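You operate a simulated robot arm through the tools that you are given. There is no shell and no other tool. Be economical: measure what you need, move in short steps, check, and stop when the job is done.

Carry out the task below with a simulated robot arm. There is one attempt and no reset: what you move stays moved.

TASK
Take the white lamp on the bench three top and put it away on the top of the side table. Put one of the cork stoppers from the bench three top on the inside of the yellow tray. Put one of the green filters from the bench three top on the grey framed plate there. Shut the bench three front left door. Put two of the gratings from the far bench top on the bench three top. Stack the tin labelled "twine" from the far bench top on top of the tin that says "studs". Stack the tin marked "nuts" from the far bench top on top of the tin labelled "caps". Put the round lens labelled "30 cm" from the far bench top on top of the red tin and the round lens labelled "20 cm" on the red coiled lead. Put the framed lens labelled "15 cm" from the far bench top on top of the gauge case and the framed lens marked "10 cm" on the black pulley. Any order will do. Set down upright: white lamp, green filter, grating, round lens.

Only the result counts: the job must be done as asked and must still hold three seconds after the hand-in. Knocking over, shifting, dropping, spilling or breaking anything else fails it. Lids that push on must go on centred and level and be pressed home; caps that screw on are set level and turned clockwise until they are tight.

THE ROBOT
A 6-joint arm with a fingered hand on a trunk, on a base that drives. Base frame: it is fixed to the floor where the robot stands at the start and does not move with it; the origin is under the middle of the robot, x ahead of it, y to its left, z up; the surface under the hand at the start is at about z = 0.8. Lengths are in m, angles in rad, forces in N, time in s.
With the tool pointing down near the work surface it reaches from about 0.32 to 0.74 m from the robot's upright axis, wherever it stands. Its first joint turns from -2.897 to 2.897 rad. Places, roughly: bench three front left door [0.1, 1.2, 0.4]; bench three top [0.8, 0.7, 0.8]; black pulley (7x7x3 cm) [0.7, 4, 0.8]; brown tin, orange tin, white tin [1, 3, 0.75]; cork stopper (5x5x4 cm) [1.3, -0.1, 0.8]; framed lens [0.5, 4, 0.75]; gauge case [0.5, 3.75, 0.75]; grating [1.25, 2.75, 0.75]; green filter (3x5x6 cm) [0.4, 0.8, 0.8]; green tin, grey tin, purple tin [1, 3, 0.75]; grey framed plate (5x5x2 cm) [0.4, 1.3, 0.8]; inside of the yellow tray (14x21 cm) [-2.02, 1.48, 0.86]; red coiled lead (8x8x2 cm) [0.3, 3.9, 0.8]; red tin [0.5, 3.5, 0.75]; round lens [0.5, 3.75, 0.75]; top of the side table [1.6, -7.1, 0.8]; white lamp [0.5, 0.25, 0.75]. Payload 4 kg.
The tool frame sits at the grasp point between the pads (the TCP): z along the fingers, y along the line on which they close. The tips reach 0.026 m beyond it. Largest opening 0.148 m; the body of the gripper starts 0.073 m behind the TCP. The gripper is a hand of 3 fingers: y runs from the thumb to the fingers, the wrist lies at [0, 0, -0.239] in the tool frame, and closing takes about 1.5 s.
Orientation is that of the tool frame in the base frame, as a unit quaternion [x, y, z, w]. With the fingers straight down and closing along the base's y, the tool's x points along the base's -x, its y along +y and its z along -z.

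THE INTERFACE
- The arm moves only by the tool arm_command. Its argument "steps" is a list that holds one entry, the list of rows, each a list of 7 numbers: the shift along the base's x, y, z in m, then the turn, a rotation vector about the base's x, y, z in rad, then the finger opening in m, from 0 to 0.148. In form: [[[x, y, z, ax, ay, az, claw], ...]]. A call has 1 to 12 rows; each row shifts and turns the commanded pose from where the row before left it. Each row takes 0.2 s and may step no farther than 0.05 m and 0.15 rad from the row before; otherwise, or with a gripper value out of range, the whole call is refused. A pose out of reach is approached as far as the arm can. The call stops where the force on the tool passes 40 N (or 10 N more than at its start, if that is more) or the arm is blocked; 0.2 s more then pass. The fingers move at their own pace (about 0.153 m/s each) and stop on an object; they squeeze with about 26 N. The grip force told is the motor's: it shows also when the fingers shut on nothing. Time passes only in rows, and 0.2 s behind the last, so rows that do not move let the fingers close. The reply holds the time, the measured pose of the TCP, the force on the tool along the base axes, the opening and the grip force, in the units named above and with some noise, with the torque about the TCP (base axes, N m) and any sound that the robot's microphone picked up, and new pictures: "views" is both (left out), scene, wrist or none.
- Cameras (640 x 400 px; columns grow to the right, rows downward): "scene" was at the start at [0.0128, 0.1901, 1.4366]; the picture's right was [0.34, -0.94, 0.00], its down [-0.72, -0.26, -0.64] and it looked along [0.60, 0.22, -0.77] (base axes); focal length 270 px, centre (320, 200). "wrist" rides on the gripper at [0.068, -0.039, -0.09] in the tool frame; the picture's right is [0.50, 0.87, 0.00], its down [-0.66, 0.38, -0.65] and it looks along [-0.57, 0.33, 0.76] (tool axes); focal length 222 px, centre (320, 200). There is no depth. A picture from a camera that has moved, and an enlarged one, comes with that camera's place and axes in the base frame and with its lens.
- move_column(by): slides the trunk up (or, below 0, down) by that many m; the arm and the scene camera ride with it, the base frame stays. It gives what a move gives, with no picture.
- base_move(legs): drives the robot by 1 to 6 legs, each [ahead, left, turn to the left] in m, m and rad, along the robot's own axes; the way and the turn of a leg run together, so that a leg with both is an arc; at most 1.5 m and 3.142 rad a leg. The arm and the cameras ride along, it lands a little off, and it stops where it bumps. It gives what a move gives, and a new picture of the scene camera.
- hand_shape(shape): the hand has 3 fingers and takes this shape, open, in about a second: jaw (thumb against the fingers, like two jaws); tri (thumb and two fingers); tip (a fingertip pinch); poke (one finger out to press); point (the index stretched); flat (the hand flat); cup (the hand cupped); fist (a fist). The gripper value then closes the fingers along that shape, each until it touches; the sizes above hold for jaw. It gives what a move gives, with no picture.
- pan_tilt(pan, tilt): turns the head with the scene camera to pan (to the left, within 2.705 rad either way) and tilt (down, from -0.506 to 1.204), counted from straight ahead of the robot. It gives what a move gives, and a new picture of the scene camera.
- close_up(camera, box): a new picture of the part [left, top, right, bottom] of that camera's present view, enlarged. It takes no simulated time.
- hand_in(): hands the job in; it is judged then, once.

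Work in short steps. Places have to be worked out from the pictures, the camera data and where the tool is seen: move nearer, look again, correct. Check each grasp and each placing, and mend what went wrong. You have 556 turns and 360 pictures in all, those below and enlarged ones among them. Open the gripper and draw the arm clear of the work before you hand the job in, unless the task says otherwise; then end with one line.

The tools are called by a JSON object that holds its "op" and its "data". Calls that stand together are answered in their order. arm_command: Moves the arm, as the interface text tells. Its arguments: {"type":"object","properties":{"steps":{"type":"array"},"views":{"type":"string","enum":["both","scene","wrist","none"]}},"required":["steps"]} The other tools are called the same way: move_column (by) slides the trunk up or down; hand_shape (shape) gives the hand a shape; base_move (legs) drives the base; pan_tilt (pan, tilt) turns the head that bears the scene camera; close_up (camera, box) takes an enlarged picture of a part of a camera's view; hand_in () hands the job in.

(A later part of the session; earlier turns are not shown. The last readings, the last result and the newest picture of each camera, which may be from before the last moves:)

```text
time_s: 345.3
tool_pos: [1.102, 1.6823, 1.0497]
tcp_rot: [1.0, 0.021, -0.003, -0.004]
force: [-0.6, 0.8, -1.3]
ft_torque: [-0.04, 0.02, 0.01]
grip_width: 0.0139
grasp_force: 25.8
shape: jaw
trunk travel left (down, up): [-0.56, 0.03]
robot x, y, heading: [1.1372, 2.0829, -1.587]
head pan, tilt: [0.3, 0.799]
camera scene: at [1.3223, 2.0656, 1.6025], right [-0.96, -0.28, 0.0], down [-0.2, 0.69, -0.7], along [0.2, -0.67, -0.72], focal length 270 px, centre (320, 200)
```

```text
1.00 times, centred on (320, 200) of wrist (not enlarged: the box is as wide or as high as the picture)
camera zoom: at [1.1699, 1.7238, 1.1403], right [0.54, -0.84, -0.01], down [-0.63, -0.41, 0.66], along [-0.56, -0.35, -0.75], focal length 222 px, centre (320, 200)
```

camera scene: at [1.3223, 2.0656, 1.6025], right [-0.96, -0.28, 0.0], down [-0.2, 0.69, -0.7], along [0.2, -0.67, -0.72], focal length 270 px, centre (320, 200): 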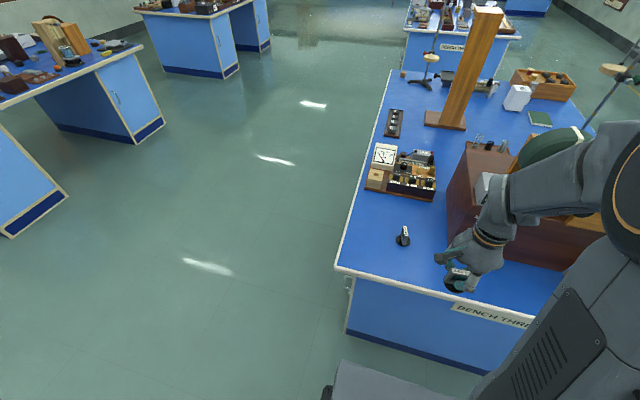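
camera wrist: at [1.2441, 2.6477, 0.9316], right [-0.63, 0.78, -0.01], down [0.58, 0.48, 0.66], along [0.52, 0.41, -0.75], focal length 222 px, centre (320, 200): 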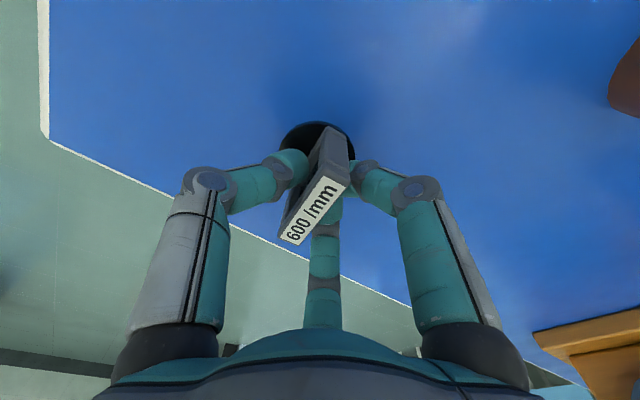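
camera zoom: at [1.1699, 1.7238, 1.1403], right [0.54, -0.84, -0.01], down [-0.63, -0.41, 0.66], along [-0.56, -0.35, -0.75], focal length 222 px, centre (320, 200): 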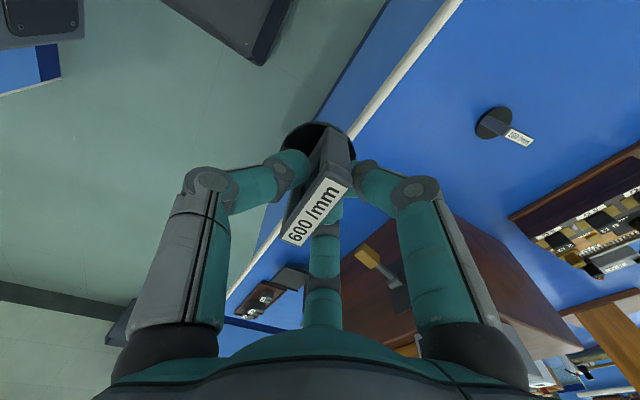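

Place the second grating at about (1.13, 1.55).

{"op": "arm_command", "data": {"steps": [[[0.009, -0.044, 0, 0, 0, 0, 0.0], [0.009, -0.044, 0, 0, 0, 0, 0.0], [0.01, -0.044, 0, 0, 0, 0, 0.0], [0, 0, -0.05, 0, 0, 0, 0.0], [0, 0, -0.05, 0, 0, 0, 0.0], [0, 0, -0.05, 0, 0, 0, 0.0], [0, 0, -0.045, 0, 0, 0, 0.0], [0, 0, -0.008, 0, 0, 0, 0.0]]], "views": "both"}}

```text
time_s: 347.1
tool_pos: [1.1322, 1.5486, 0.8478]
tcp_rot: [1.0, 0.02, -0.004, -0.002]
force: [0.1, -1.0, -0.9]
ft_torque: [0.04, -0.01, -0.01]
grip_width: 0.0139
grasp_force: 25.3
shape: jaw
trunk travel left (down, up): [-0.56, 0.03]
robot x, y, heading: [1.1408, 2.0829, -1.585]
head pan, tilt: [0.3, 0.799]
camera scene: at [1.3223, 2.0653, 1.6025], right [-0.96, -0.28, 0.0], down [-0.2, 0.69, -0.7], along [0.2, -0.67, -0.72], focal length 270 px, centre (320, 200)
camera wrist: at [1.1984, 1.5906, 0.9381], right [0.53, -0.84, -0.01], down [-0.63, -0.41, 0.66], along [-0.56, -0.35, -0.75], focal length 222 px, centre (320, 200)
```

scene: 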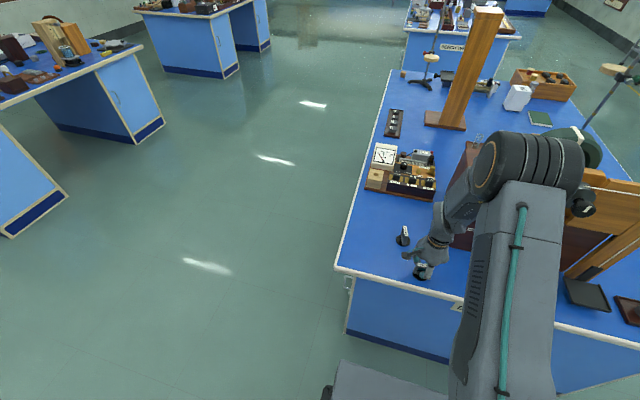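
wrist: 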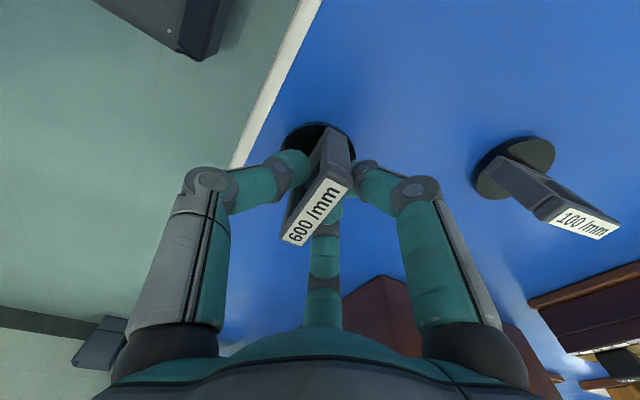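

Lower in small steps to contact.

{"op": "arm_command", "data": {"steps": [[[0, 0, -0.004, 0, 0, 0, 0.0], [0, 0, -0.002, 0, 0, 0, 0.0], [0, 0, -0.002, 0, 0, 0, 0.0], [0, 0, 0, 0, 0, 0, 0.0]]], "views": "none"}}

```text
time_s: 348.1
tool_pos: [1.1319, 1.5493, 0.8407]
tcp_rot: [1.0, 0.021, -0.003, -0.002]
force: [0.5, -0.2, 5.8]
ft_torque: [-0.03, -0.04, -0.01]
grip_width: 0.014
grasp_force: 26.0
shape: jaw
trunk travel left (down, up): [-0.56, 0.03]
robot x, y, heading: [1.1351, 2.0837, -1.587]
head pan, tilt: [0.3, 0.799]
```

Contact. Open moderately (to keep clear of the other grating) and rise.

{"op": "arm_command", "data": {"steps": [[[0, 0, 0, 0, 0, 0, 0.03], [0, 0, 0, 0, 0, 0, 0.05], [0, 0, 0, 0, 0, 0, 0.07], [0, 0, 0, 0, 0, 0, 0.08], [0, 0, 0.03, 0, 0, 0, 0.08], [0, 0, 0.05, 0, 0, 0, 0.08], [0, 0, 0.05, 0, 0, 0, 0.08], [-0.01, 0.03, 0.03, 0, 0, 0, 0.08]]], "views": "wrist"}}

{"op": "close_up", "data": {"camera": "scene", "box": [380, 210, 460, 290]}}

```text
time_s: 349.9
tool_pos: [1.1229, 1.5837, 0.9992]
tcp_rot: [1.0, 0.021, -0.003, -0.004]
force: [-0.2, 0.8, 0.4]
ft_torque: [-0.02, -0.02, 0.0]
grip_width: 0.08
grasp_force: 0.1
shape: jaw
trunk travel left (down, up): [-0.56, 0.03]
robot x, y, heading: [1.1363, 2.0862, -1.584]
head pan, tilt: [0.3, 0.799]
camera wrist: at [1.1906, 1.6243, 1.0895], right [0.54, -0.84, -0.01], down [-0.63, -0.41, 0.66], along [-0.56, -0.35, -0.75], focal length 222 px, centre (320, 200)
```

wrist: 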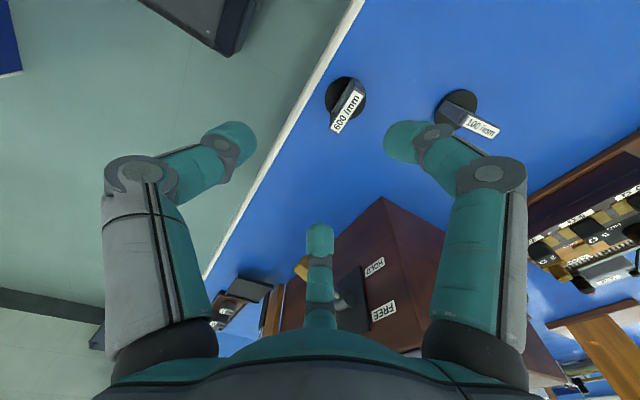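

```text
5.00 times, centred on (420, 250) of scene
camera zoom: at [1.3224, 2.0661, 1.6025], right [-0.96, -0.28, 0.0], down [-0.2, 0.69, -0.7], along [0.2, -0.67, -0.72], focal length 1350 px, centre (-180, -50)
```

zoom: 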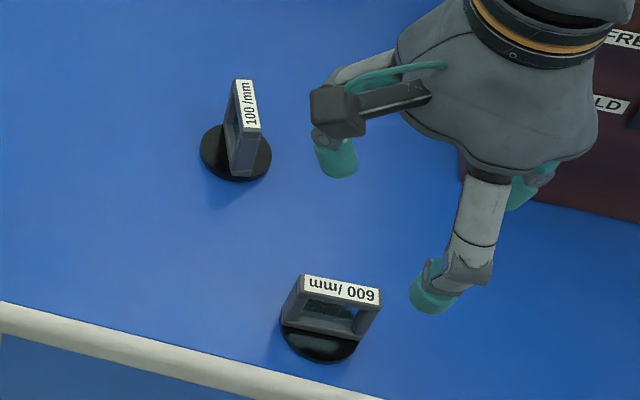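

Both gratings stand on bench three. Last: the white lamp. Retract, turn to face -x, drive out of the gap and around to the bench front.

{"op": "arm_command", "data": {"steps": [[[0, 0.04, 0.015, 0, 0, 0, 0.1], [0, 0.04, 0.015, 0, 0, 0, 0.1], [0, 0.03, 0.01, 0, 0, 0, 0.1]]], "views": "none"}}

{"op": "base_move", "data": {"legs": [[0, 0, -1.56], [1.5, 0, 0], [0.2, 0, 0], [0, 0, 1.57], [0, 0, 1.57]]}}

{"op": "base_move", "data": {"legs": [[0, -1.5, 0], [0, -0.45, 0]]}}

{"op": "pan_tilt", "data": {"pan": 0.0, "tilt": 0.75}}

```text
time_s: 350.7
tool_pos: [1.1201, 1.6921, 1.0412]
tcp_rot: [1.0, 0.02, -0.004, -0.003]
force: [-0.4, 0.2, 0.9]
ft_torque: [-0.02, 0.0, -0.04]
grip_width: 0.0993
grasp_force: 0.1
shape: jaw
trunk travel left (down, up): [-0.56, 0.03]
robot x, y, heading: [1.1394, 2.0844, -1.583]
head pan, tilt: [0.3, 0.799]
```

```text
time_s: 370.6
tool_pos: [-0.1812, 2.0354, 1.0404]
tcp_rot: [0.701, 0.713, -0.005, 0.0]
force: [0.4, -0.3, -0.3]
ft_torque: [0.02, 0.01, -0.06]
grip_width: 0.0995
grasp_force: 0.1
shape: jaw
trunk travel left (down, up): [-0.56, 0.03]
robot x, y, heading: [-0.5701, 2.0644, -0.035]
head pan, tilt: [0.3, 0.799]
camera scene: at [-0.5479, 2.248, 1.6025], right [0.26, -0.97, 0.0], down [-0.69, -0.19, -0.7], along [0.67, 0.18, -0.72], focal length 270 px, centre (320, 200)
```

scene: 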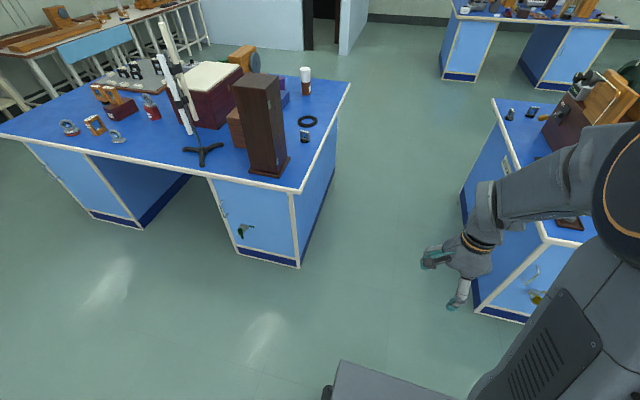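

```text
time_s: 380.4
tool_pos: [-0.2677, 0.0756, 1.0397]
tcp_rot: [0.702, 0.712, -0.005, 0.0]
force: [-0.1, 0.4, 0.3]
ft_torque: [0.01, 0.01, -0.02]
grip_width: 0.0995
grasp_force: 0.1
shape: jaw
trunk travel left (down, up): [-0.56, 0.03]
robot x, y, heading: [-0.6582, 0.0991, -0.044]
head pan, tilt: [0.3, 0.799]
camera scene: at [-0.6322, 0.2886, 1.6026], right [0.26, -0.97, 0.0], down [-0.69, -0.18, -0.7], along [0.67, 0.18, -0.72], focal length 270 px, centre (320, 200)
```

scene: 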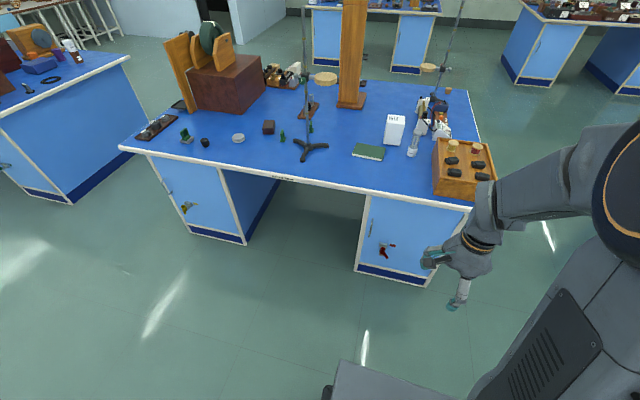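

```text
time_s: 381.2
tool_pos: [-0.2677, 0.0735, 1.041]
tcp_rot: [0.702, 0.712, -0.005, 0.0]
force: [0.6, 0.2, 0.7]
ft_torque: [0.0, -0.03, 0.0]
grip_width: 0.0995
grasp_force: 0.0
shape: jaw
trunk travel left (down, up): [-0.56, 0.03]
robot x, y, heading: [-0.6599, 0.1012, -0.039]
head pan, tilt: [0.0, 0.75]
camera scene: at [-0.6274, 0.2648, 1.6065], right [-0.04, -1.0, 0.0], down [-0.68, 0.03, -0.73], along [0.73, -0.03, -0.68], focal length 270 px, centre (320, 200)
```

scene: 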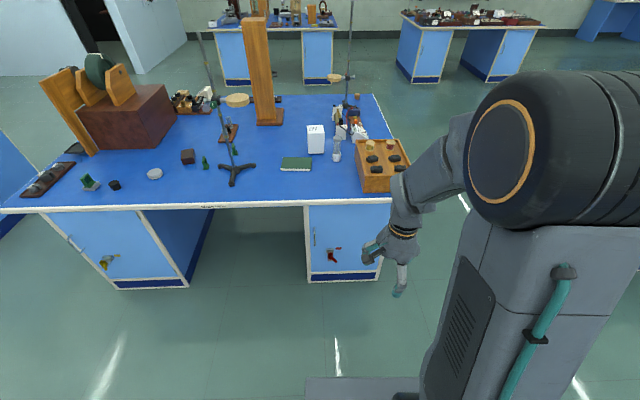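

Door still shut, filter and others in place. The lamp is at ≈(0.54, 0.13). Drive up to the bench for a close look.

{"op": "base_move", "data": {"legs": [[0.58, 0.1, 0.04]]}}

{"op": "pan_tilt", "data": {"pan": 0.0, "tilt": 0.9}}

{"op": "close_up", "data": {"camera": "wrist", "box": [0, 0, 640, 400]}}

```text
time_s: 384.5
tool_pos: [0.3006, 0.1774, 1.0412]
tcp_rot: [0.687, 0.727, -0.005, 0.001]
force: [-0.3, -1.3, 0.6]
ft_torque: [0.03, -0.01, -0.01]
grip_width: 0.0998
grasp_force: 0.1
shape: jaw
trunk travel left (down, up): [-0.56, 0.03]
robot x, y, heading: [-0.0908, 0.1872, 0.004]
head pan, tilt: [0.0, 0.75]
camera scene: at [-0.067, 0.3517, 1.6065], right [0.0, -1.0, 0.0], down [-0.68, 0.0, -0.73], along [0.73, 0.0, -0.68], focal length 270 px, centre (320, 200)
```

scene: 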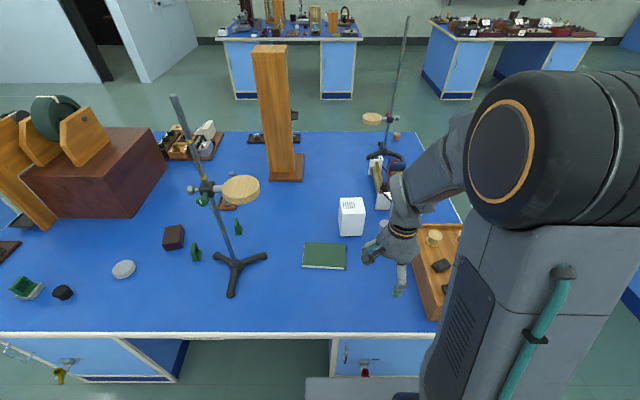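

```text
time_s: 385.2
tool_pos: [0.2999, 0.1775, 1.0413]
tcp_rot: [0.686, 0.727, -0.004, 0.0]
force: [0.6, 0.1, 0.6]
ft_torque: [0.03, -0.03, 0.0]
grip_width: 0.0992
grasp_force: 0.0
shape: jaw
trunk travel left (down, up): [-0.56, 0.03]
robot x, y, heading: [-0.0891, 0.1871, 0.004]
head pan, tilt: [0.0, 0.901]
camera scene: at [-0.0746, 0.3517, 1.5947], right [0.0, -1.0, 0.0], down [-0.78, 0.0, -0.62], along [0.62, 0.0, -0.78], focal length 270 px, centre (320, 200)
```

scene: 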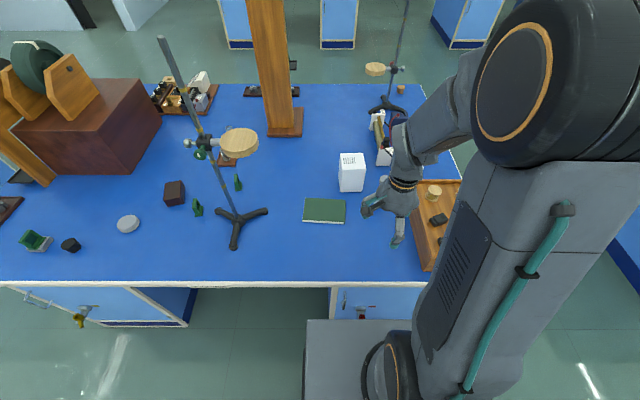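

```text
1.00 times, centred on (320, 200) of wrist (not enlarged: the box is as wide or as high as the picture)
camera zoom: at [0.2589, 0.2436, 1.1309], right [0.84, 0.55, -0.01], down [0.42, -0.63, 0.66], along [0.35, -0.55, -0.75], focal length 222 px, centre (320, 200)
```

zoom: 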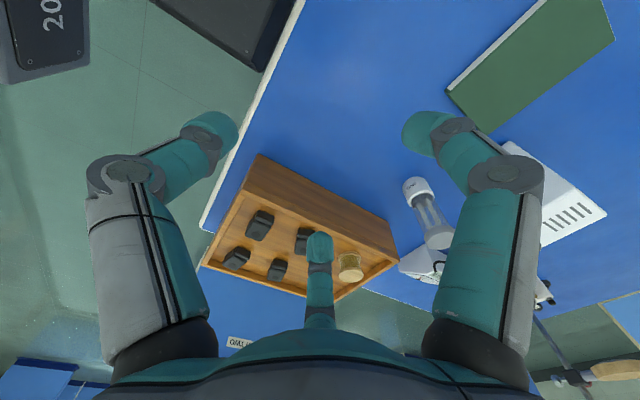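

Lamp centred ≈(0.53, 0.13), z 0.80–0.93. I'll grip its upper part with the thumb toward the robot. Move above.

{"op": "arm_command", "data": {"steps": [[[0.046, -0.0095, 0.005, 0, 0, 0, 0.1], [0.046, -0.0095, 0.005, 0, 0, 0, 0.1], [0.046, -0.0095, 0, 0, 0, 0, 0.1], [0.046, -0.0095, 0, 0, 0, 0, 0.1], [0.046, -0.0095, 0, 0, 0, 0, 0.1]]], "views": "both"}}

{"op": "close_up", "data": {"camera": "wrist", "box": [220, 20, 420, 180]}}

```text
time_s: 386.4
tool_pos: [0.5305, 0.1271, 1.0483]
tcp_rot: [0.687, 0.727, -0.004, 0.0]
force: [-0.9, -0.4, 1.2]
ft_torque: [-0.02, 0.01, 0.0]
grip_width: 0.0996
grasp_force: 0.1
shape: jaw
trunk travel left (down, up): [-0.56, 0.03]
robot x, y, heading: [-0.0902, 0.1866, -0.004]
head pan, tilt: [0.0, 0.901]
camera scene: at [-0.0741, 0.3516, 1.5946], right [0.0, -1.0, 0.0], down [-0.78, 0.0, -0.62], along [0.62, 0.0, -0.78], focal length 270 px, centre (320, 200)
camera wrist: at [0.4886, 0.1942, 1.1391], right [0.84, 0.55, -0.01], down [0.42, -0.63, 0.66], along [0.35, -0.55, -0.75], focal length 222 px, centre (320, 200)
```

scene: 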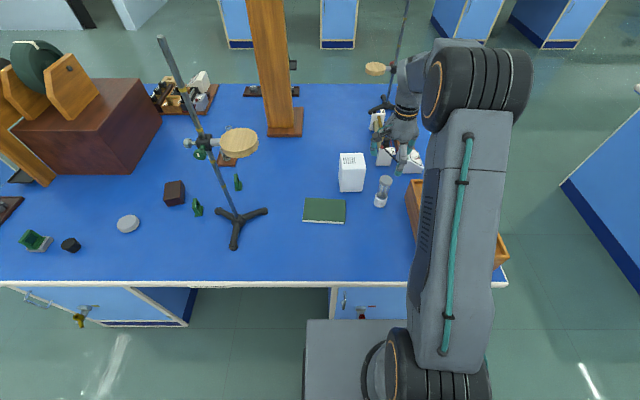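
wrist: 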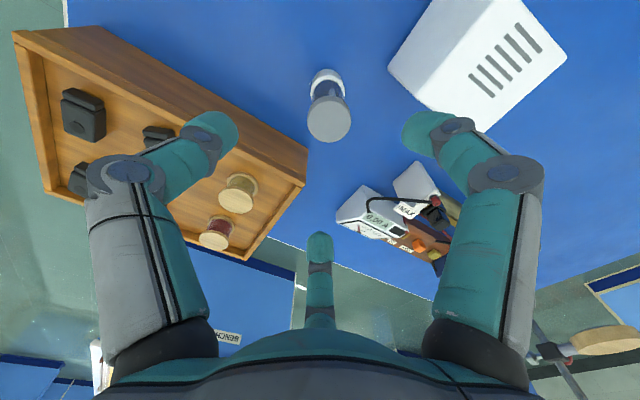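

```text
2.50 times, centred on (320, 100) of wrist
camera zoom: at [0.4886, 0.1942, 1.1391], right [0.84, 0.55, -0.01], down [0.42, -0.63, 0.66], along [0.35, -0.55, -0.75], focal length 555 px, centre (320, 450)
```

zoom: 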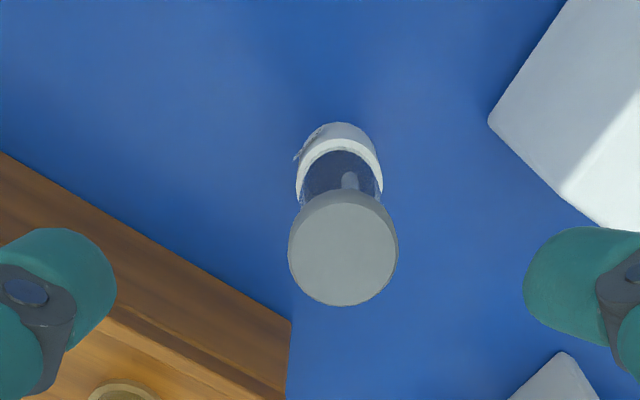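

Lamp axis at (0.539, 0.130). Descend with opening 0.085 to z≈0.892.

{"op": "arm_command", "data": {"steps": [[[0.0085, 0.003, -0.03, 0, 0, 0, 0.085], [0, 0, -0.04, 0, 0, 0, 0.085], [0, 0, -0.04, 0, 0, 0, 0.085], [0, 0, -0.03, 0, 0, 0, 0.085]]], "views": "both"}}

```text
time_s: 387.4
tool_pos: [0.54, 0.1333, 0.9074]
tcp_rot: [0.686, 0.727, -0.005, 0.001]
force: [0.3, 0.1, -0.6]
ft_torque: [-0.02, -0.01, 0.01]
grip_width: 0.0854
grasp_force: 0.1
shape: jaw
trunk travel left (down, up): [-0.56, 0.03]
robot x, y, heading: [-0.09, 0.1876, -0.002]
head pan, tilt: [0.0, 0.901]
camera scene: at [-0.0743, 0.3517, 1.5947], right [0.0, -1.0, 0.0], down [-0.78, 0.0, -0.62], along [0.62, 0.0, -0.78], focal length 270 px, centre (320, 200)
camera wrist: at [0.4977, 0.1995, 0.9979], right [0.84, 0.55, -0.01], down [0.42, -0.63, 0.66], along [0.35, -0.55, -0.75], focal length 222 px, centre (320, 200)
```

scene: 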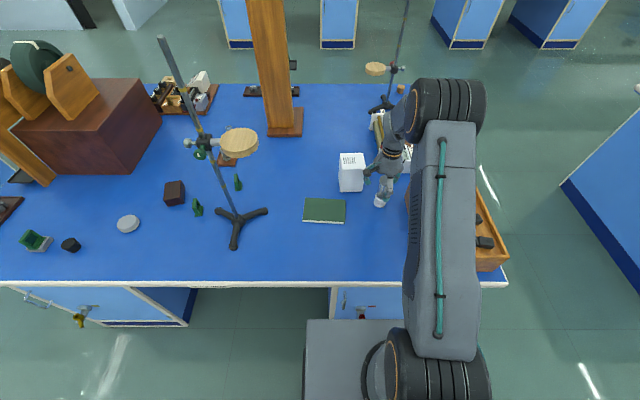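
wrist: 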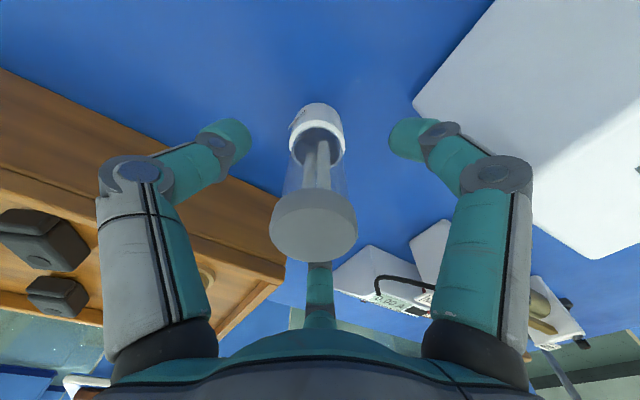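

The right knuckle is close to the white box; yaw by +0.18 for clearance, then lower 1.5 cm and close.

{"op": "arm_command", "data": {"steps": [[[0, 0, 0, 0, 0, 0.1, 0.085], [0, -0.001, 0, 0, 0, 0.085, 0.085], [0, 0, -0.015, 0, 0, 0, 0.085]]], "views": "wrist"}}

{"op": "close_up", "data": {"camera": "scene", "box": [330, 120, 430, 220]}}

```text
time_s: 388.2
tool_pos: [0.5387, 0.1328, 0.8953]
tcp_rot: [0.617, 0.787, -0.005, 0.001]
force: [-0.3, 0.2, 0.5]
ft_torque: [0.01, -0.02, 0.0]
grip_width: 0.0851
grasp_force: 0.1
shape: jaw
trunk travel left (down, up): [-0.56, 0.03]
robot x, y, heading: [-0.0898, 0.1903, -0.002]
head pan, tilt: [0.0, 0.901]
camera wrist: at [0.4857, 0.1894, 0.9857], right [0.72, 0.69, -0.01], down [0.53, -0.54, 0.66], along [0.45, -0.48, -0.75], focal length 222 px, centre (320, 200)
```

wrist: 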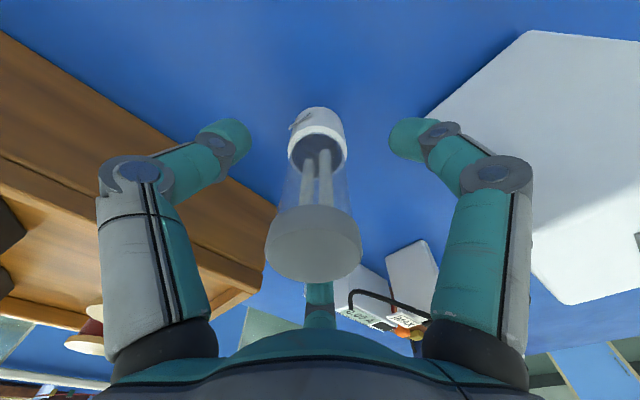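

```text
4.00 times, centred on (380, 170) of scene
camera zoom: at [-0.0746, 0.3517, 1.5946], right [0.0, -1.0, 0.0], down [-0.78, 0.0, -0.62], along [0.62, 0.0, -0.78], focal length 1080 px, centre (80, 320)
```

zoom: 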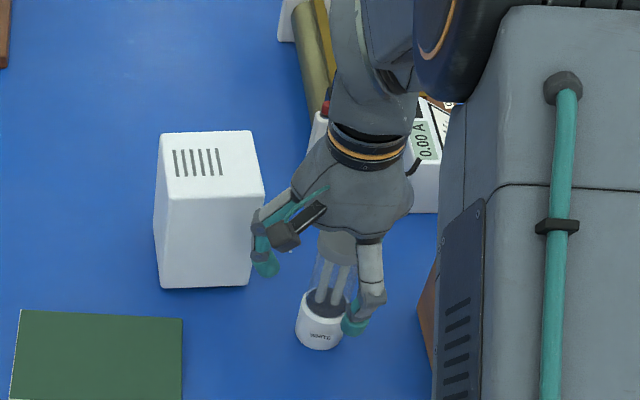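

Clear. Close on the lamp.

{"op": "arm_command", "data": {"steps": [[[0, 0, 0, 0, 0, 0, 0.06], [0, 0, 0, 0, 0, 0, 0.04], [0, 0, 0, 0, 0, 0, 0.02], [0, 0, 0, 0, 0, 0, 0.02], [0, 0, 0, 0, 0, 0, 0.02]]], "views": "wrist"}}

{"op": "close_up", "data": {"camera": "scene", "box": [330, 120, 430, 220]}}

```text
time_s: 389.4
tool_pos: [0.5377, 0.1315, 0.895]
tcp_rot: [0.616, 0.788, -0.005, 0.0]
force: [-0.1, -0.6, -0.2]
ft_torque: [0.01, -0.01, 0.0]
grip_width: 0.0319
grasp_force: 25.8
shape: jaw
trunk travel left (down, up): [-0.56, 0.03]
robot x, y, heading: [-0.0931, 0.1893, -0.003]
head pan, tilt: [0.0, 0.901]
camera wrist: at [0.4858, 0.1894, 0.9856], right [0.72, 0.69, -0.01], down [0.53, -0.54, 0.66], along [0.45, -0.48, -0.75], focal length 222 px, centre (320, 200)
```

wrist: 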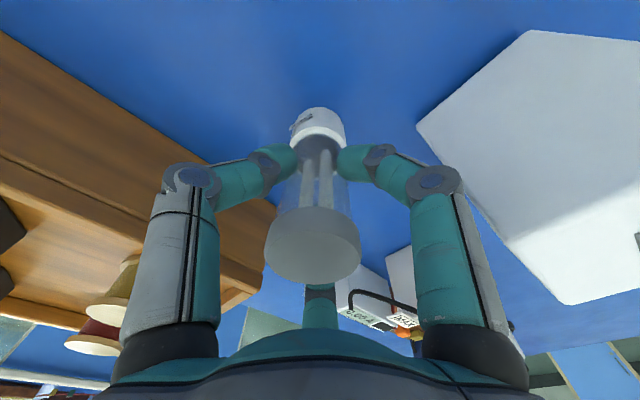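

```text
4.00 times, centred on (380, 170) of scene
camera zoom: at [-0.0743, 0.3517, 1.5946], right [0.0, -1.0, 0.0], down [-0.78, 0.0, -0.62], along [0.62, 0.0, -0.78], focal length 1080 px, centre (80, 320)
```

zoom: 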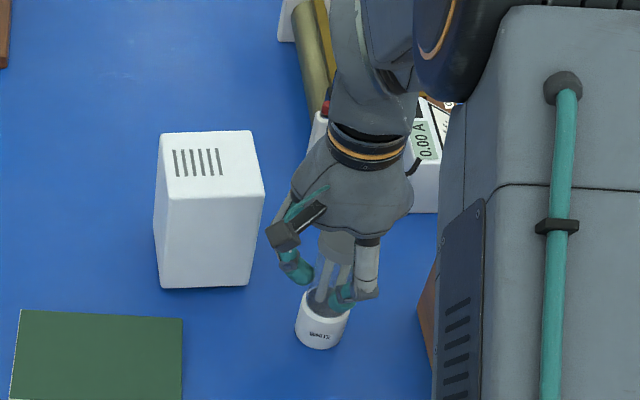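

Gripped, the cap sits above the fingers. Lift straight up and retract.

{"op": "arm_command", "data": {"steps": [[[0, 0, 0.03, 0, 0, 0, 0.02], [0, 0, 0.04, 0, 0, 0, 0.02], [0, 0, 0.045, 0, 0, 0, 0.02], [0, 0, 0.045, 0, 0, 0, 0.02], [-0.03, 0, 0.01, 0, 0, 0, 0.02], [-0.045, 0.005, 0, 0, 0, 0, 0.02], [-0.045, 0.005, 0, 0, 0, 0, 0.02], [-0.045, 0.005, 0, 0, 0, 0, 0.02], [-0.045, 0.005, 0, 0, 0, 0, 0.02]]], "views": "both"}}

```text
time_s: 391.4
tool_pos: [0.3281, 0.1483, 1.067]
tcp_rot: [0.616, 0.787, -0.004, 0.001]
force: [-1.0, 0.5, -2.1]
ft_torque: [-0.03, 0.02, 0.0]
grip_width: 0.0317
grasp_force: 26.8
shape: jaw
trunk travel left (down, up): [-0.56, 0.03]
robot x, y, heading: [-0.0913, 0.1889, 0.002]
head pan, tilt: [0.0, 0.901]
camera scene: at [-0.075, 0.3517, 1.5946], right [0.0, -1.0, 0.0], down [-0.78, 0.0, -0.62], along [0.62, 0.0, -0.78], focal length 270 px, centre (320, 200)
camera wrist: at [0.2746, 0.2062, 1.1574], right [0.72, 0.69, -0.01], down [0.53, -0.54, 0.66], along [0.45, -0.48, -0.75], focal length 222 px, centre (320, 200)
```

scene: 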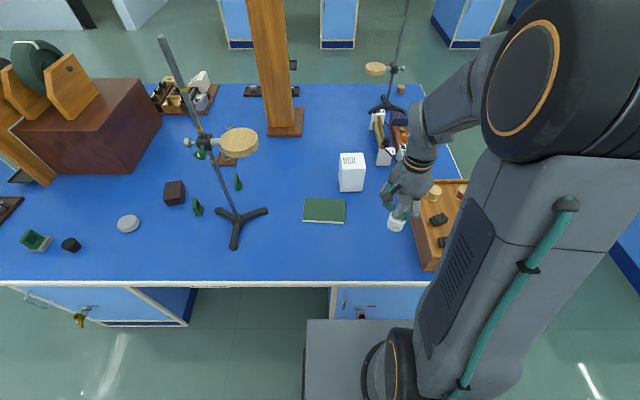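
wrist: 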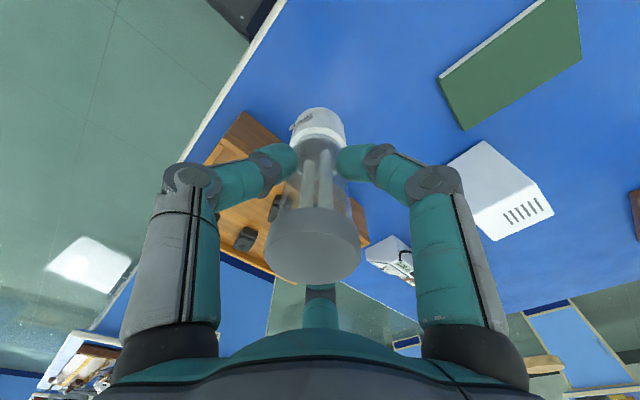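

Lamp held upright. Back away, turn right and drive down the aisle.

{"op": "base_move", "data": {"legs": [[-0.55, 0, 0], [0, 0, -1.57], [1.5, 0, 0]]}}

{"op": "pan_tilt", "data": {"pan": 0.2, "tilt": 0.35}}

```text
time_s: 405.4
tool_pos: [-0.7279, -1.7341, 1.0663]
tcp_rot: [0.995, 0.095, -0.004, -0.003]
force: [-0.6, 0.5, -3.3]
ft_torque: [-0.01, -0.01, -0.01]
grip_width: 0.0314
grasp_force: 26.0
shape: jaw
trunk travel left (down, up): [-0.56, 0.03]
robot x, y, heading: [-0.6636, -1.3172, -1.627]
head pan, tilt: [0.0, 0.901]
camera scene: at [-0.5069, -1.3395, 1.5946], right [-1.0, 0.05, 0.0], down [0.04, 0.78, -0.62], along [-0.03, -0.62, -0.78], focal length 270 px, centre (320, 200)
```

scene: 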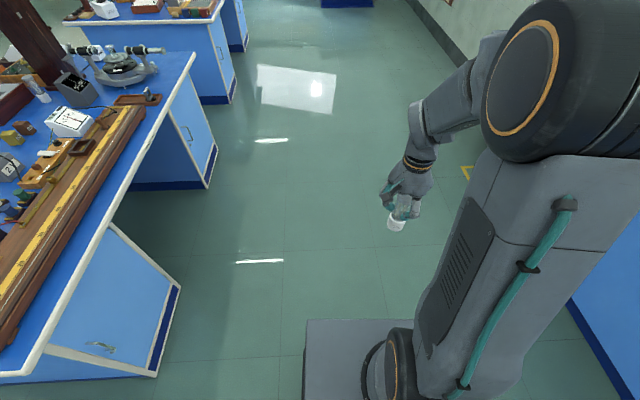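

```text
time_s: 406.3
tool_pos: [-0.7283, -1.7352, 1.0675]
tcp_rot: [0.995, 0.095, -0.004, -0.003]
force: [0.5, 0.3, -1.9]
ft_torque: [0.03, -0.01, 0.01]
grip_width: 0.032
grasp_force: 26.0
shape: jaw
trunk travel left (down, up): [-0.56, 0.03]
robot x, y, heading: [-0.6687, -1.318, -1.62]
head pan, tilt: [0.201, 0.351]
camera scene: at [-0.4892, -1.3561, 1.6421], right [-0.99, -0.15, 0.0], down [-0.05, 0.34, -0.94], along [0.14, -0.93, -0.34], focal length 270 px, centre (320, 200)
```

scene: 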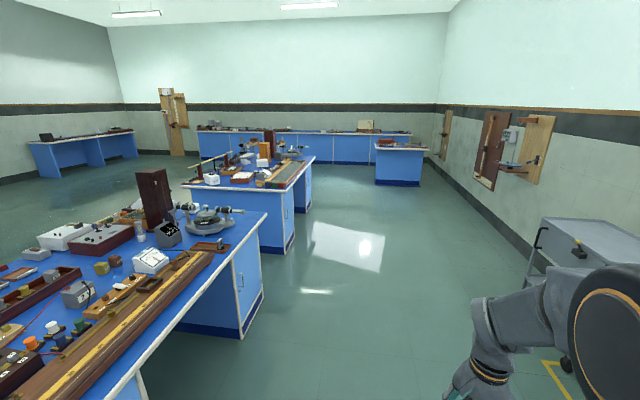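

Continue down the aisle toward the back.

{"op": "base_move", "data": {"legs": [[0, 0, 0.05], [1.5, 0, 0], [1.3, 0, 0]]}}

{"op": "pan_tilt", "data": {"pan": 0.4, "tilt": 0.4}}

```text
time_s: 420.3
tool_pos: [-0.6266, -4.5435, 1.0672]
tcp_rot: [0.99, 0.144, -0.004, -0.003]
force: [0.7, 0.5, -2.5]
ft_torque: [-0.01, 0.01, 0.03]
grip_width: 0.0317
grasp_force: 25.7
shape: jaw
trunk travel left (down, up): [-0.56, 0.03]
robot x, y, heading: [-0.6046, -4.1227, -1.526]
head pan, tilt: [0.201, 0.351]
camera scene: at [-0.4255, -4.1433, 1.6422], right [-0.97, -0.25, 0.0], down [-0.08, 0.33, -0.94], along [0.23, -0.91, -0.34], focal length 270 px, centre (320, 200)
```

scene: 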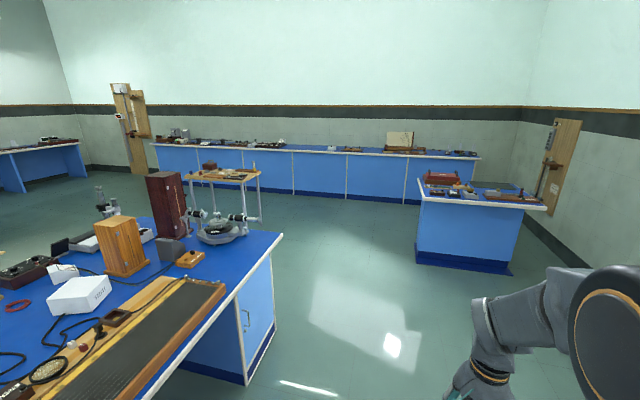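

```text
time_s: 421.1
tool_pos: [-0.6255, -4.5433, 1.0665]
tcp_rot: [0.99, 0.143, -0.004, -0.002]
force: [-0.3, 0.3, -1.7]
ft_torque: [-0.02, 0.03, 0.0]
grip_width: 0.032
grasp_force: 25.6
shape: jaw
trunk travel left (down, up): [-0.56, 0.03]
robot x, y, heading: [-0.6065, -4.1195, -1.522]
head pan, tilt: [0.4, 0.4]
camera scene: at [-0.4084, -4.1365, 1.6376], right [-0.9, -0.43, 0.0], down [-0.17, 0.35, -0.92], along [0.4, -0.83, -0.39], focal length 270 px, centre (320, 200)
```

scene: 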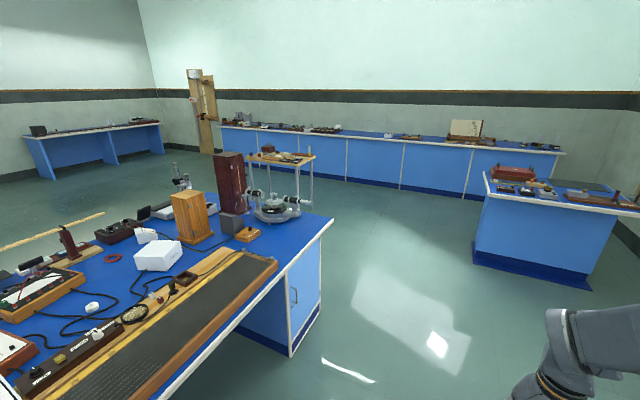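

The side table is the small wood-topped table at about (1.6, -7.1). Zoom on it.

{"op": "close_up", "data": {"camera": "scene", "box": [230, 130, 340, 230]}}

{"op": "base_move", "data": {"legs": [[1.5, 0, 0], [0.7, 0, -0.05]]}}

{"op": "pan_tilt", "data": {"pan": 0.9, "tilt": 0.5}}

```text
4.00 times, centred on (285, 180) of scene
camera zoom: at [-0.4084, -4.1365, 1.6376], right [-0.9, -0.43, 0.0], down [-0.17, 0.35, -0.92], along [0.4, -0.83, -0.39], focal length 1080 px, centre (460, 280)
```

zoom: 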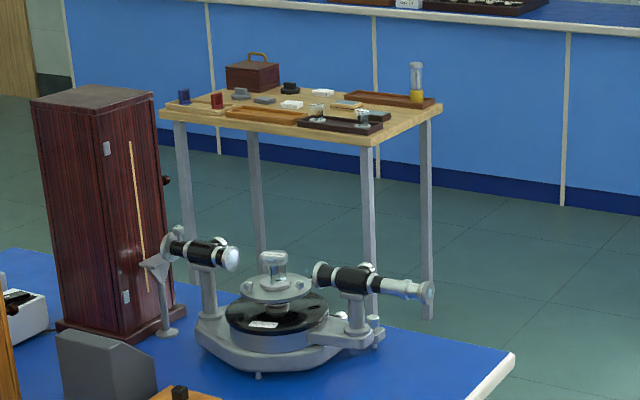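

```text
time_s: 431.9
tool_pos: [-0.569, -6.7483, 1.0674]
tcp_rot: [0.993, 0.118, -0.003, -0.003]
force: [-1.0, 0.3, -3.1]
ft_torque: [0.0, 0.0, 0.03]
grip_width: 0.0315
grasp_force: 25.8
shape: jaw
trunk travel left (down, up): [-0.56, 0.03]
robot x, y, heading: [-0.5278, -6.3307, -1.574]
head pan, tilt: [0.4, 0.4]
camera scene: at [-0.3299, -6.3525, 1.6376], right [-0.92, -0.38, 0.0], down [-0.15, 0.36, -0.92], along [0.35, -0.85, -0.39], focal length 270 px, centre (320, 200)
```

scene: 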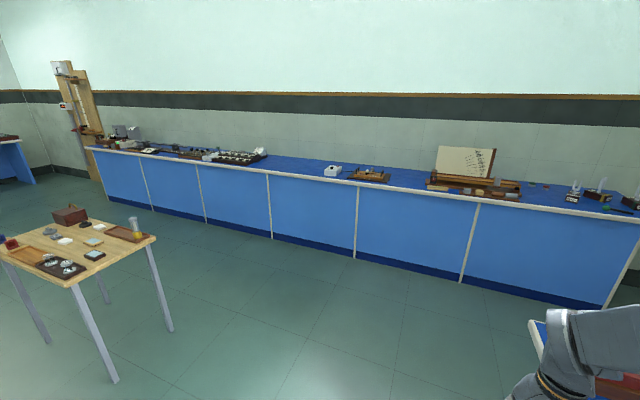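

```text
time_s: 432.9
tool_pos: [-0.569, -6.7476, 1.0663]
tcp_rot: [0.993, 0.117, -0.004, -0.004]
force: [-0.7, -0.1, -2.2]
ft_torque: [0.02, 0.05, -0.01]
grip_width: 0.0319
grasp_force: 26.1
shape: jaw
trunk travel left (down, up): [-0.56, 0.03]
robot x, y, heading: [-0.5279, -6.329, -1.572]
head pan, tilt: [0.901, 0.499]
camera scene: at [-0.2945, -6.3238, 1.6285], right [-0.63, -0.78, 0.0], down [-0.37, 0.3, -0.88], along [0.68, -0.55, -0.48], focal length 270 px, centre (320, 200)
```

scene: 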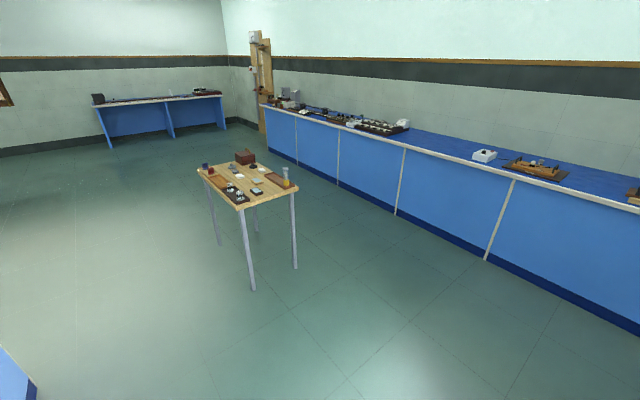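

Table spans x≈1.11–1.93, y≈-7.27…-6.83. Drive to its -x end, facing +x.

{"op": "base_move", "data": {"legs": [[0.7, 0, 0], [0, 0, 1.57], [1.0, 0, 0]]}}

{"op": "pan_tilt", "data": {"pan": 0.0, "tilt": 0.8}}

{"op": "close_up", "data": {"camera": "wrist", "box": [0, 0, 640, 400]}}

```text
time_s: 438.4
tool_pos: [-0.3408, -7.389, 1.066]
tcp_rot: [0.93, 0.367, -0.005, -0.003]
force: [-0.4, -0.2, -2.6]
ft_torque: [-0.01, 0.01, 0.02]
grip_width: 0.0317
grasp_force: 26.3
shape: jaw
trunk travel left (down, up): [-0.56, 0.03]
robot x, y, heading: [-0.5134, -7.0034, -1.06]
head pan, tilt: [0.901, 0.499]
stopped in leg 2: the robot was blocked; the commanded pose is now the measured one
camera scene: at [-0.3104, -6.8856, 1.6286], right [-0.16, -0.99, 0.0], down [-0.47, 0.08, -0.88], along [0.87, -0.14, -0.48], focal length 270 px, centre (320, 200)
```

scene: 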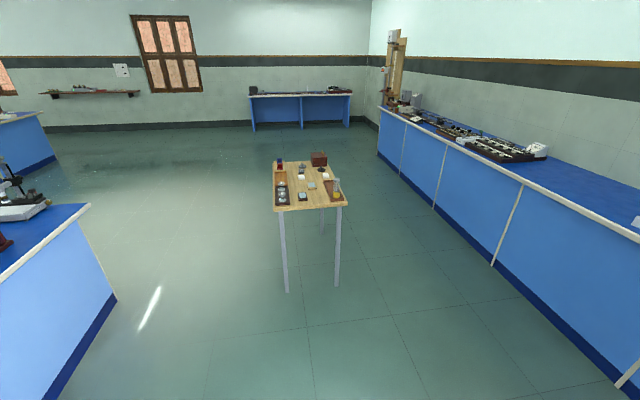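

```text
time_s: 439.6
tool_pos: [-0.3405, -7.3898, 1.0663]
tcp_rot: [0.93, 0.367, -0.005, -0.002]
force: [-0.8, -0.2, -1.8]
ft_torque: [0.03, 0.0, 0.01]
grip_width: 0.0315
grasp_force: 26.5
shape: jaw
trunk travel left (down, up): [-0.56, 0.03]
robot x, y, heading: [-0.5156, -7.0036, -1.052]
head pan, tilt: [0.0, 0.799]
camera scene: at [-0.3605, -6.9407, 1.6025], right [-0.87, -0.49, 0.0], down [-0.35, 0.62, -0.7], along [0.34, -0.61, -0.72], focal length 270 px, centre (320, 200)
```

scene: 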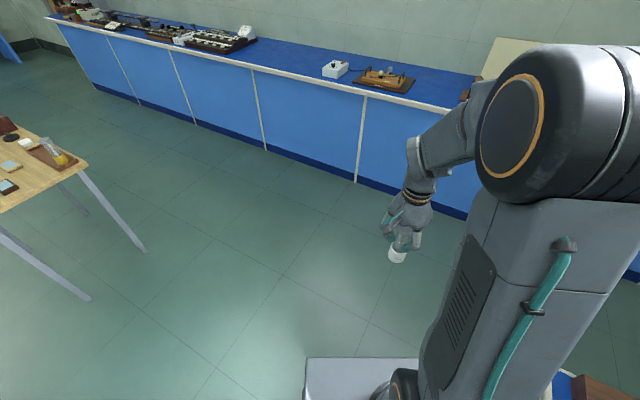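

```text
1.00 times, centred on (320, 200) of wrist (not enlarged: the box is as wide or as high as the picture)
camera zoom: at [-0.317, -7.3143, 1.1567], right [0.96, -0.29, -0.01], down [-0.21, -0.72, 0.66], along [-0.2, -0.63, -0.75], focal length 222 px, centre (320, 200)
```

zoom: 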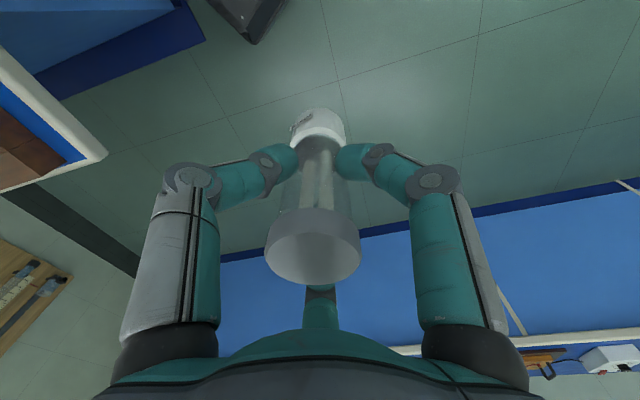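

Rotation was blocked by the small bench at the robot's right rear. Move toward +x first, then finish turning.

{"op": "base_move", "data": {"legs": [[0.25, 0.43, 0], [0, 0, 1.05]]}}

{"op": "pan_tilt", "data": {"pan": 0.0, "tilt": 0.6}}

{"op": "pan_tilt", "data": {"pan": -2.4, "tilt": 0.7}}

```text
time_s: 445.2
tool_pos: [0.4117, -7.0541, 1.0667]
tcp_rot: [0.626, 0.78, -0.005, 0.0]
force: [-0.1, 0.2, -2.2]
ft_torque: [-0.02, 0.02, 0.0]
grip_width: 0.0315
grasp_force: 26.3
shape: jaw
trunk travel left (down, up): [-0.56, 0.03]
robot x, y, heading: [-0.0088, -7.0037, -0.019]
head pan, tilt: [0.0, 0.799]
camera scene: at [0.0183, -6.8402, 1.6025], right [-0.03, -1.0, 0.0], down [-0.72, 0.02, -0.7], along [0.7, -0.02, -0.72], focal length 270 px, centre (320, 200)
```

scene: 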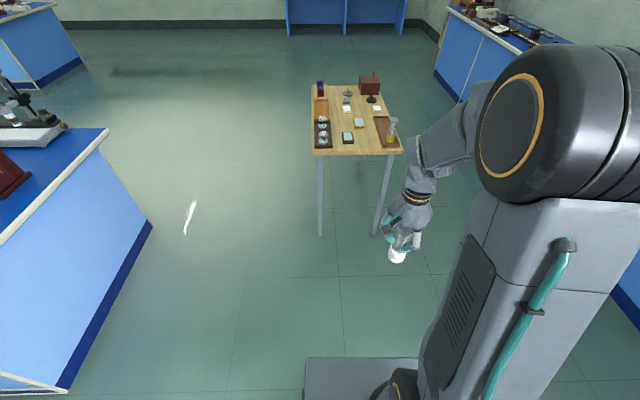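

```text
time_s: 446.0
tool_pos: [0.4108, -7.054, 1.0661]
tcp_rot: [0.627, 0.779, -0.005, 0.001]
force: [0.1, -0.3, -2.5]
ft_torque: [0.06, -0.01, 0.01]
grip_width: 0.0317
grasp_force: 25.9
shape: jaw
trunk travel left (down, up): [-0.56, 0.03]
robot x, y, heading: [-0.0085, -7.0071, -0.023]
head pan, tilt: [0.0, 0.6]
camera scene: at [0.026, -6.8405, 1.6193], right [-0.03, -1.0, 0.0], down [-0.57, 0.01, -0.82], along [0.82, -0.02, -0.57], focal length 270 px, centre (320, 200)
```

scene: 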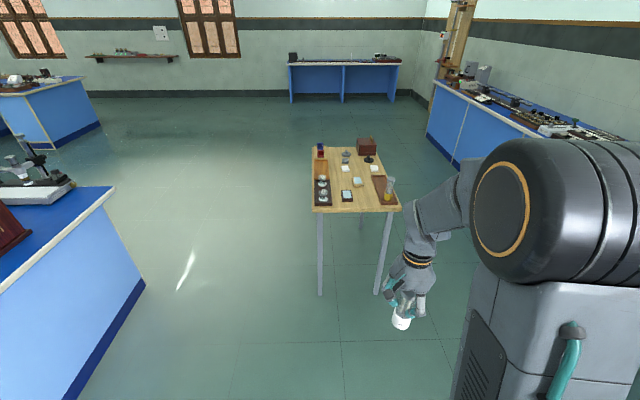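

```text
time_s: 448.2
tool_pos: [0.4102, -7.054, 1.0656]
tcp_rot: [0.627, 0.779, -0.005, 0.0]
force: [0.5, 0.5, -2.8]
ft_torque: [-0.01, 0.05, 0.0]
grip_width: 0.0316
grasp_force: 26.1
shape: jaw
trunk travel left (down, up): [-0.56, 0.03]
robot x, y, heading: [-0.0083, -7.0028, -0.026]
head pan, tilt: [-2.4, 0.7]
camera scene: at [-0.1264, -6.8941, 1.6108], right [-0.66, 0.75, 0.0], down [0.49, 0.42, -0.77], along [-0.58, -0.5, -0.64], focal length 270 px, centre (320, 200)
```

scene: 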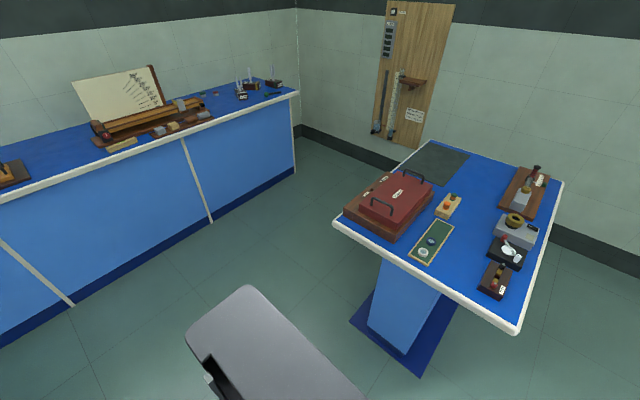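

Drive nearer (to x≈0.5), then inspect the table top for a free spot.

{"op": "base_move", "data": {"legs": [[0.5, 0, 0.02]]}}

{"op": "pan_tilt", "data": {"pan": -0.1, "tilt": 0.7}}

{"op": "close_up", "data": {"camera": "scene", "box": [240, 100, 420, 240]}}

```text
time_s: 451.1
tool_pos: [0.9111, -7.0522, 1.0668]
tcp_rot: [0.618, 0.786, -0.005, 0.001]
force: [-1.2, 0.2, -1.7]
ft_torque: [0.03, 0.02, -0.01]
grip_width: 0.0317
grasp_force: 26.2
shape: jaw
trunk travel left (down, up): [-0.56, 0.03]
robot x, y, heading: [0.4939, -7.0085, -0.002]
head pan, tilt: [-2.4, 0.7]
camera scene: at [0.3709, -6.9039, 1.6108], right [-0.67, 0.74, 0.0], down [0.48, 0.43, -0.77], along [-0.57, -0.51, -0.64], focal length 270 px, centre (320, 200)
```

scene: 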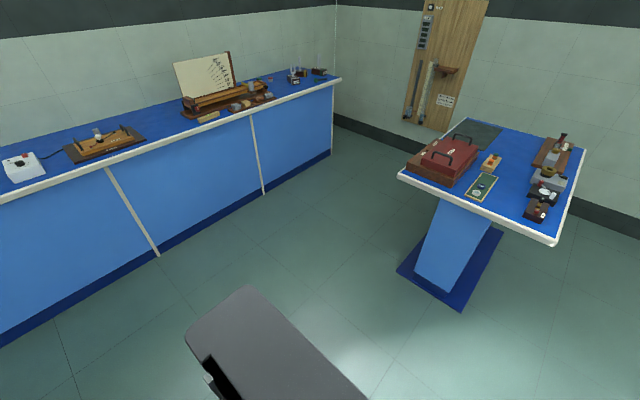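

```text
time_s: 453.2
tool_pos: [0.9112, -7.0518, 1.0664]
tcp_rot: [0.618, 0.786, -0.005, 0.0]
force: [0.1, 0.1, -2.3]
ft_torque: [0.02, -0.02, 0.04]
grip_width: 0.0314
grasp_force: 26.3
shape: jaw
trunk travel left (down, up): [-0.56, 0.03]
robot x, y, heading: [0.4932, -7.0124, -0.004]
head pan, tilt: [-0.099, 0.7]
camera scene: at [0.518, -6.8556, 1.6108], right [-0.1, -0.99, 0.0], down [-0.64, 0.07, -0.76], along [0.76, -0.08, -0.64], focal length 270 px, centre (320, 200)
```

scene: 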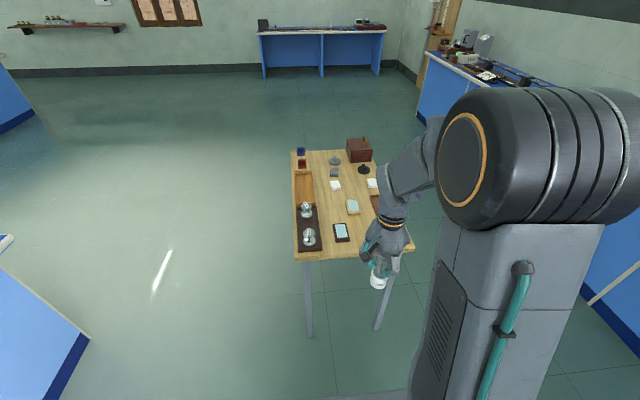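

```text
2.86 times, centred on (330, 170) of scene
camera zoom: at [0.518, -6.8556, 1.6108], right [-0.1, -0.99, 0.0], down [-0.64, 0.07, -0.76], along [0.76, -0.08, -0.64], focal length 771 px, centre (291, 286)
```

zoom: 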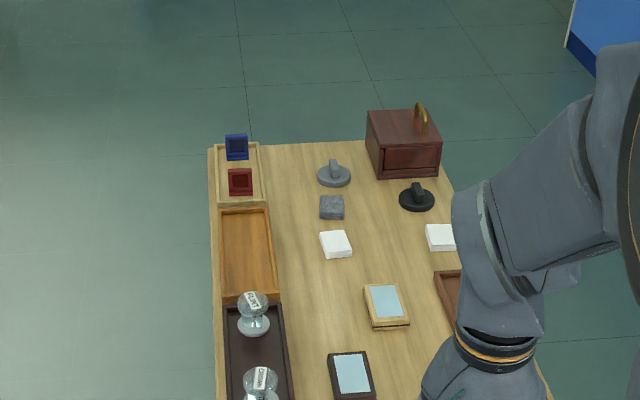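

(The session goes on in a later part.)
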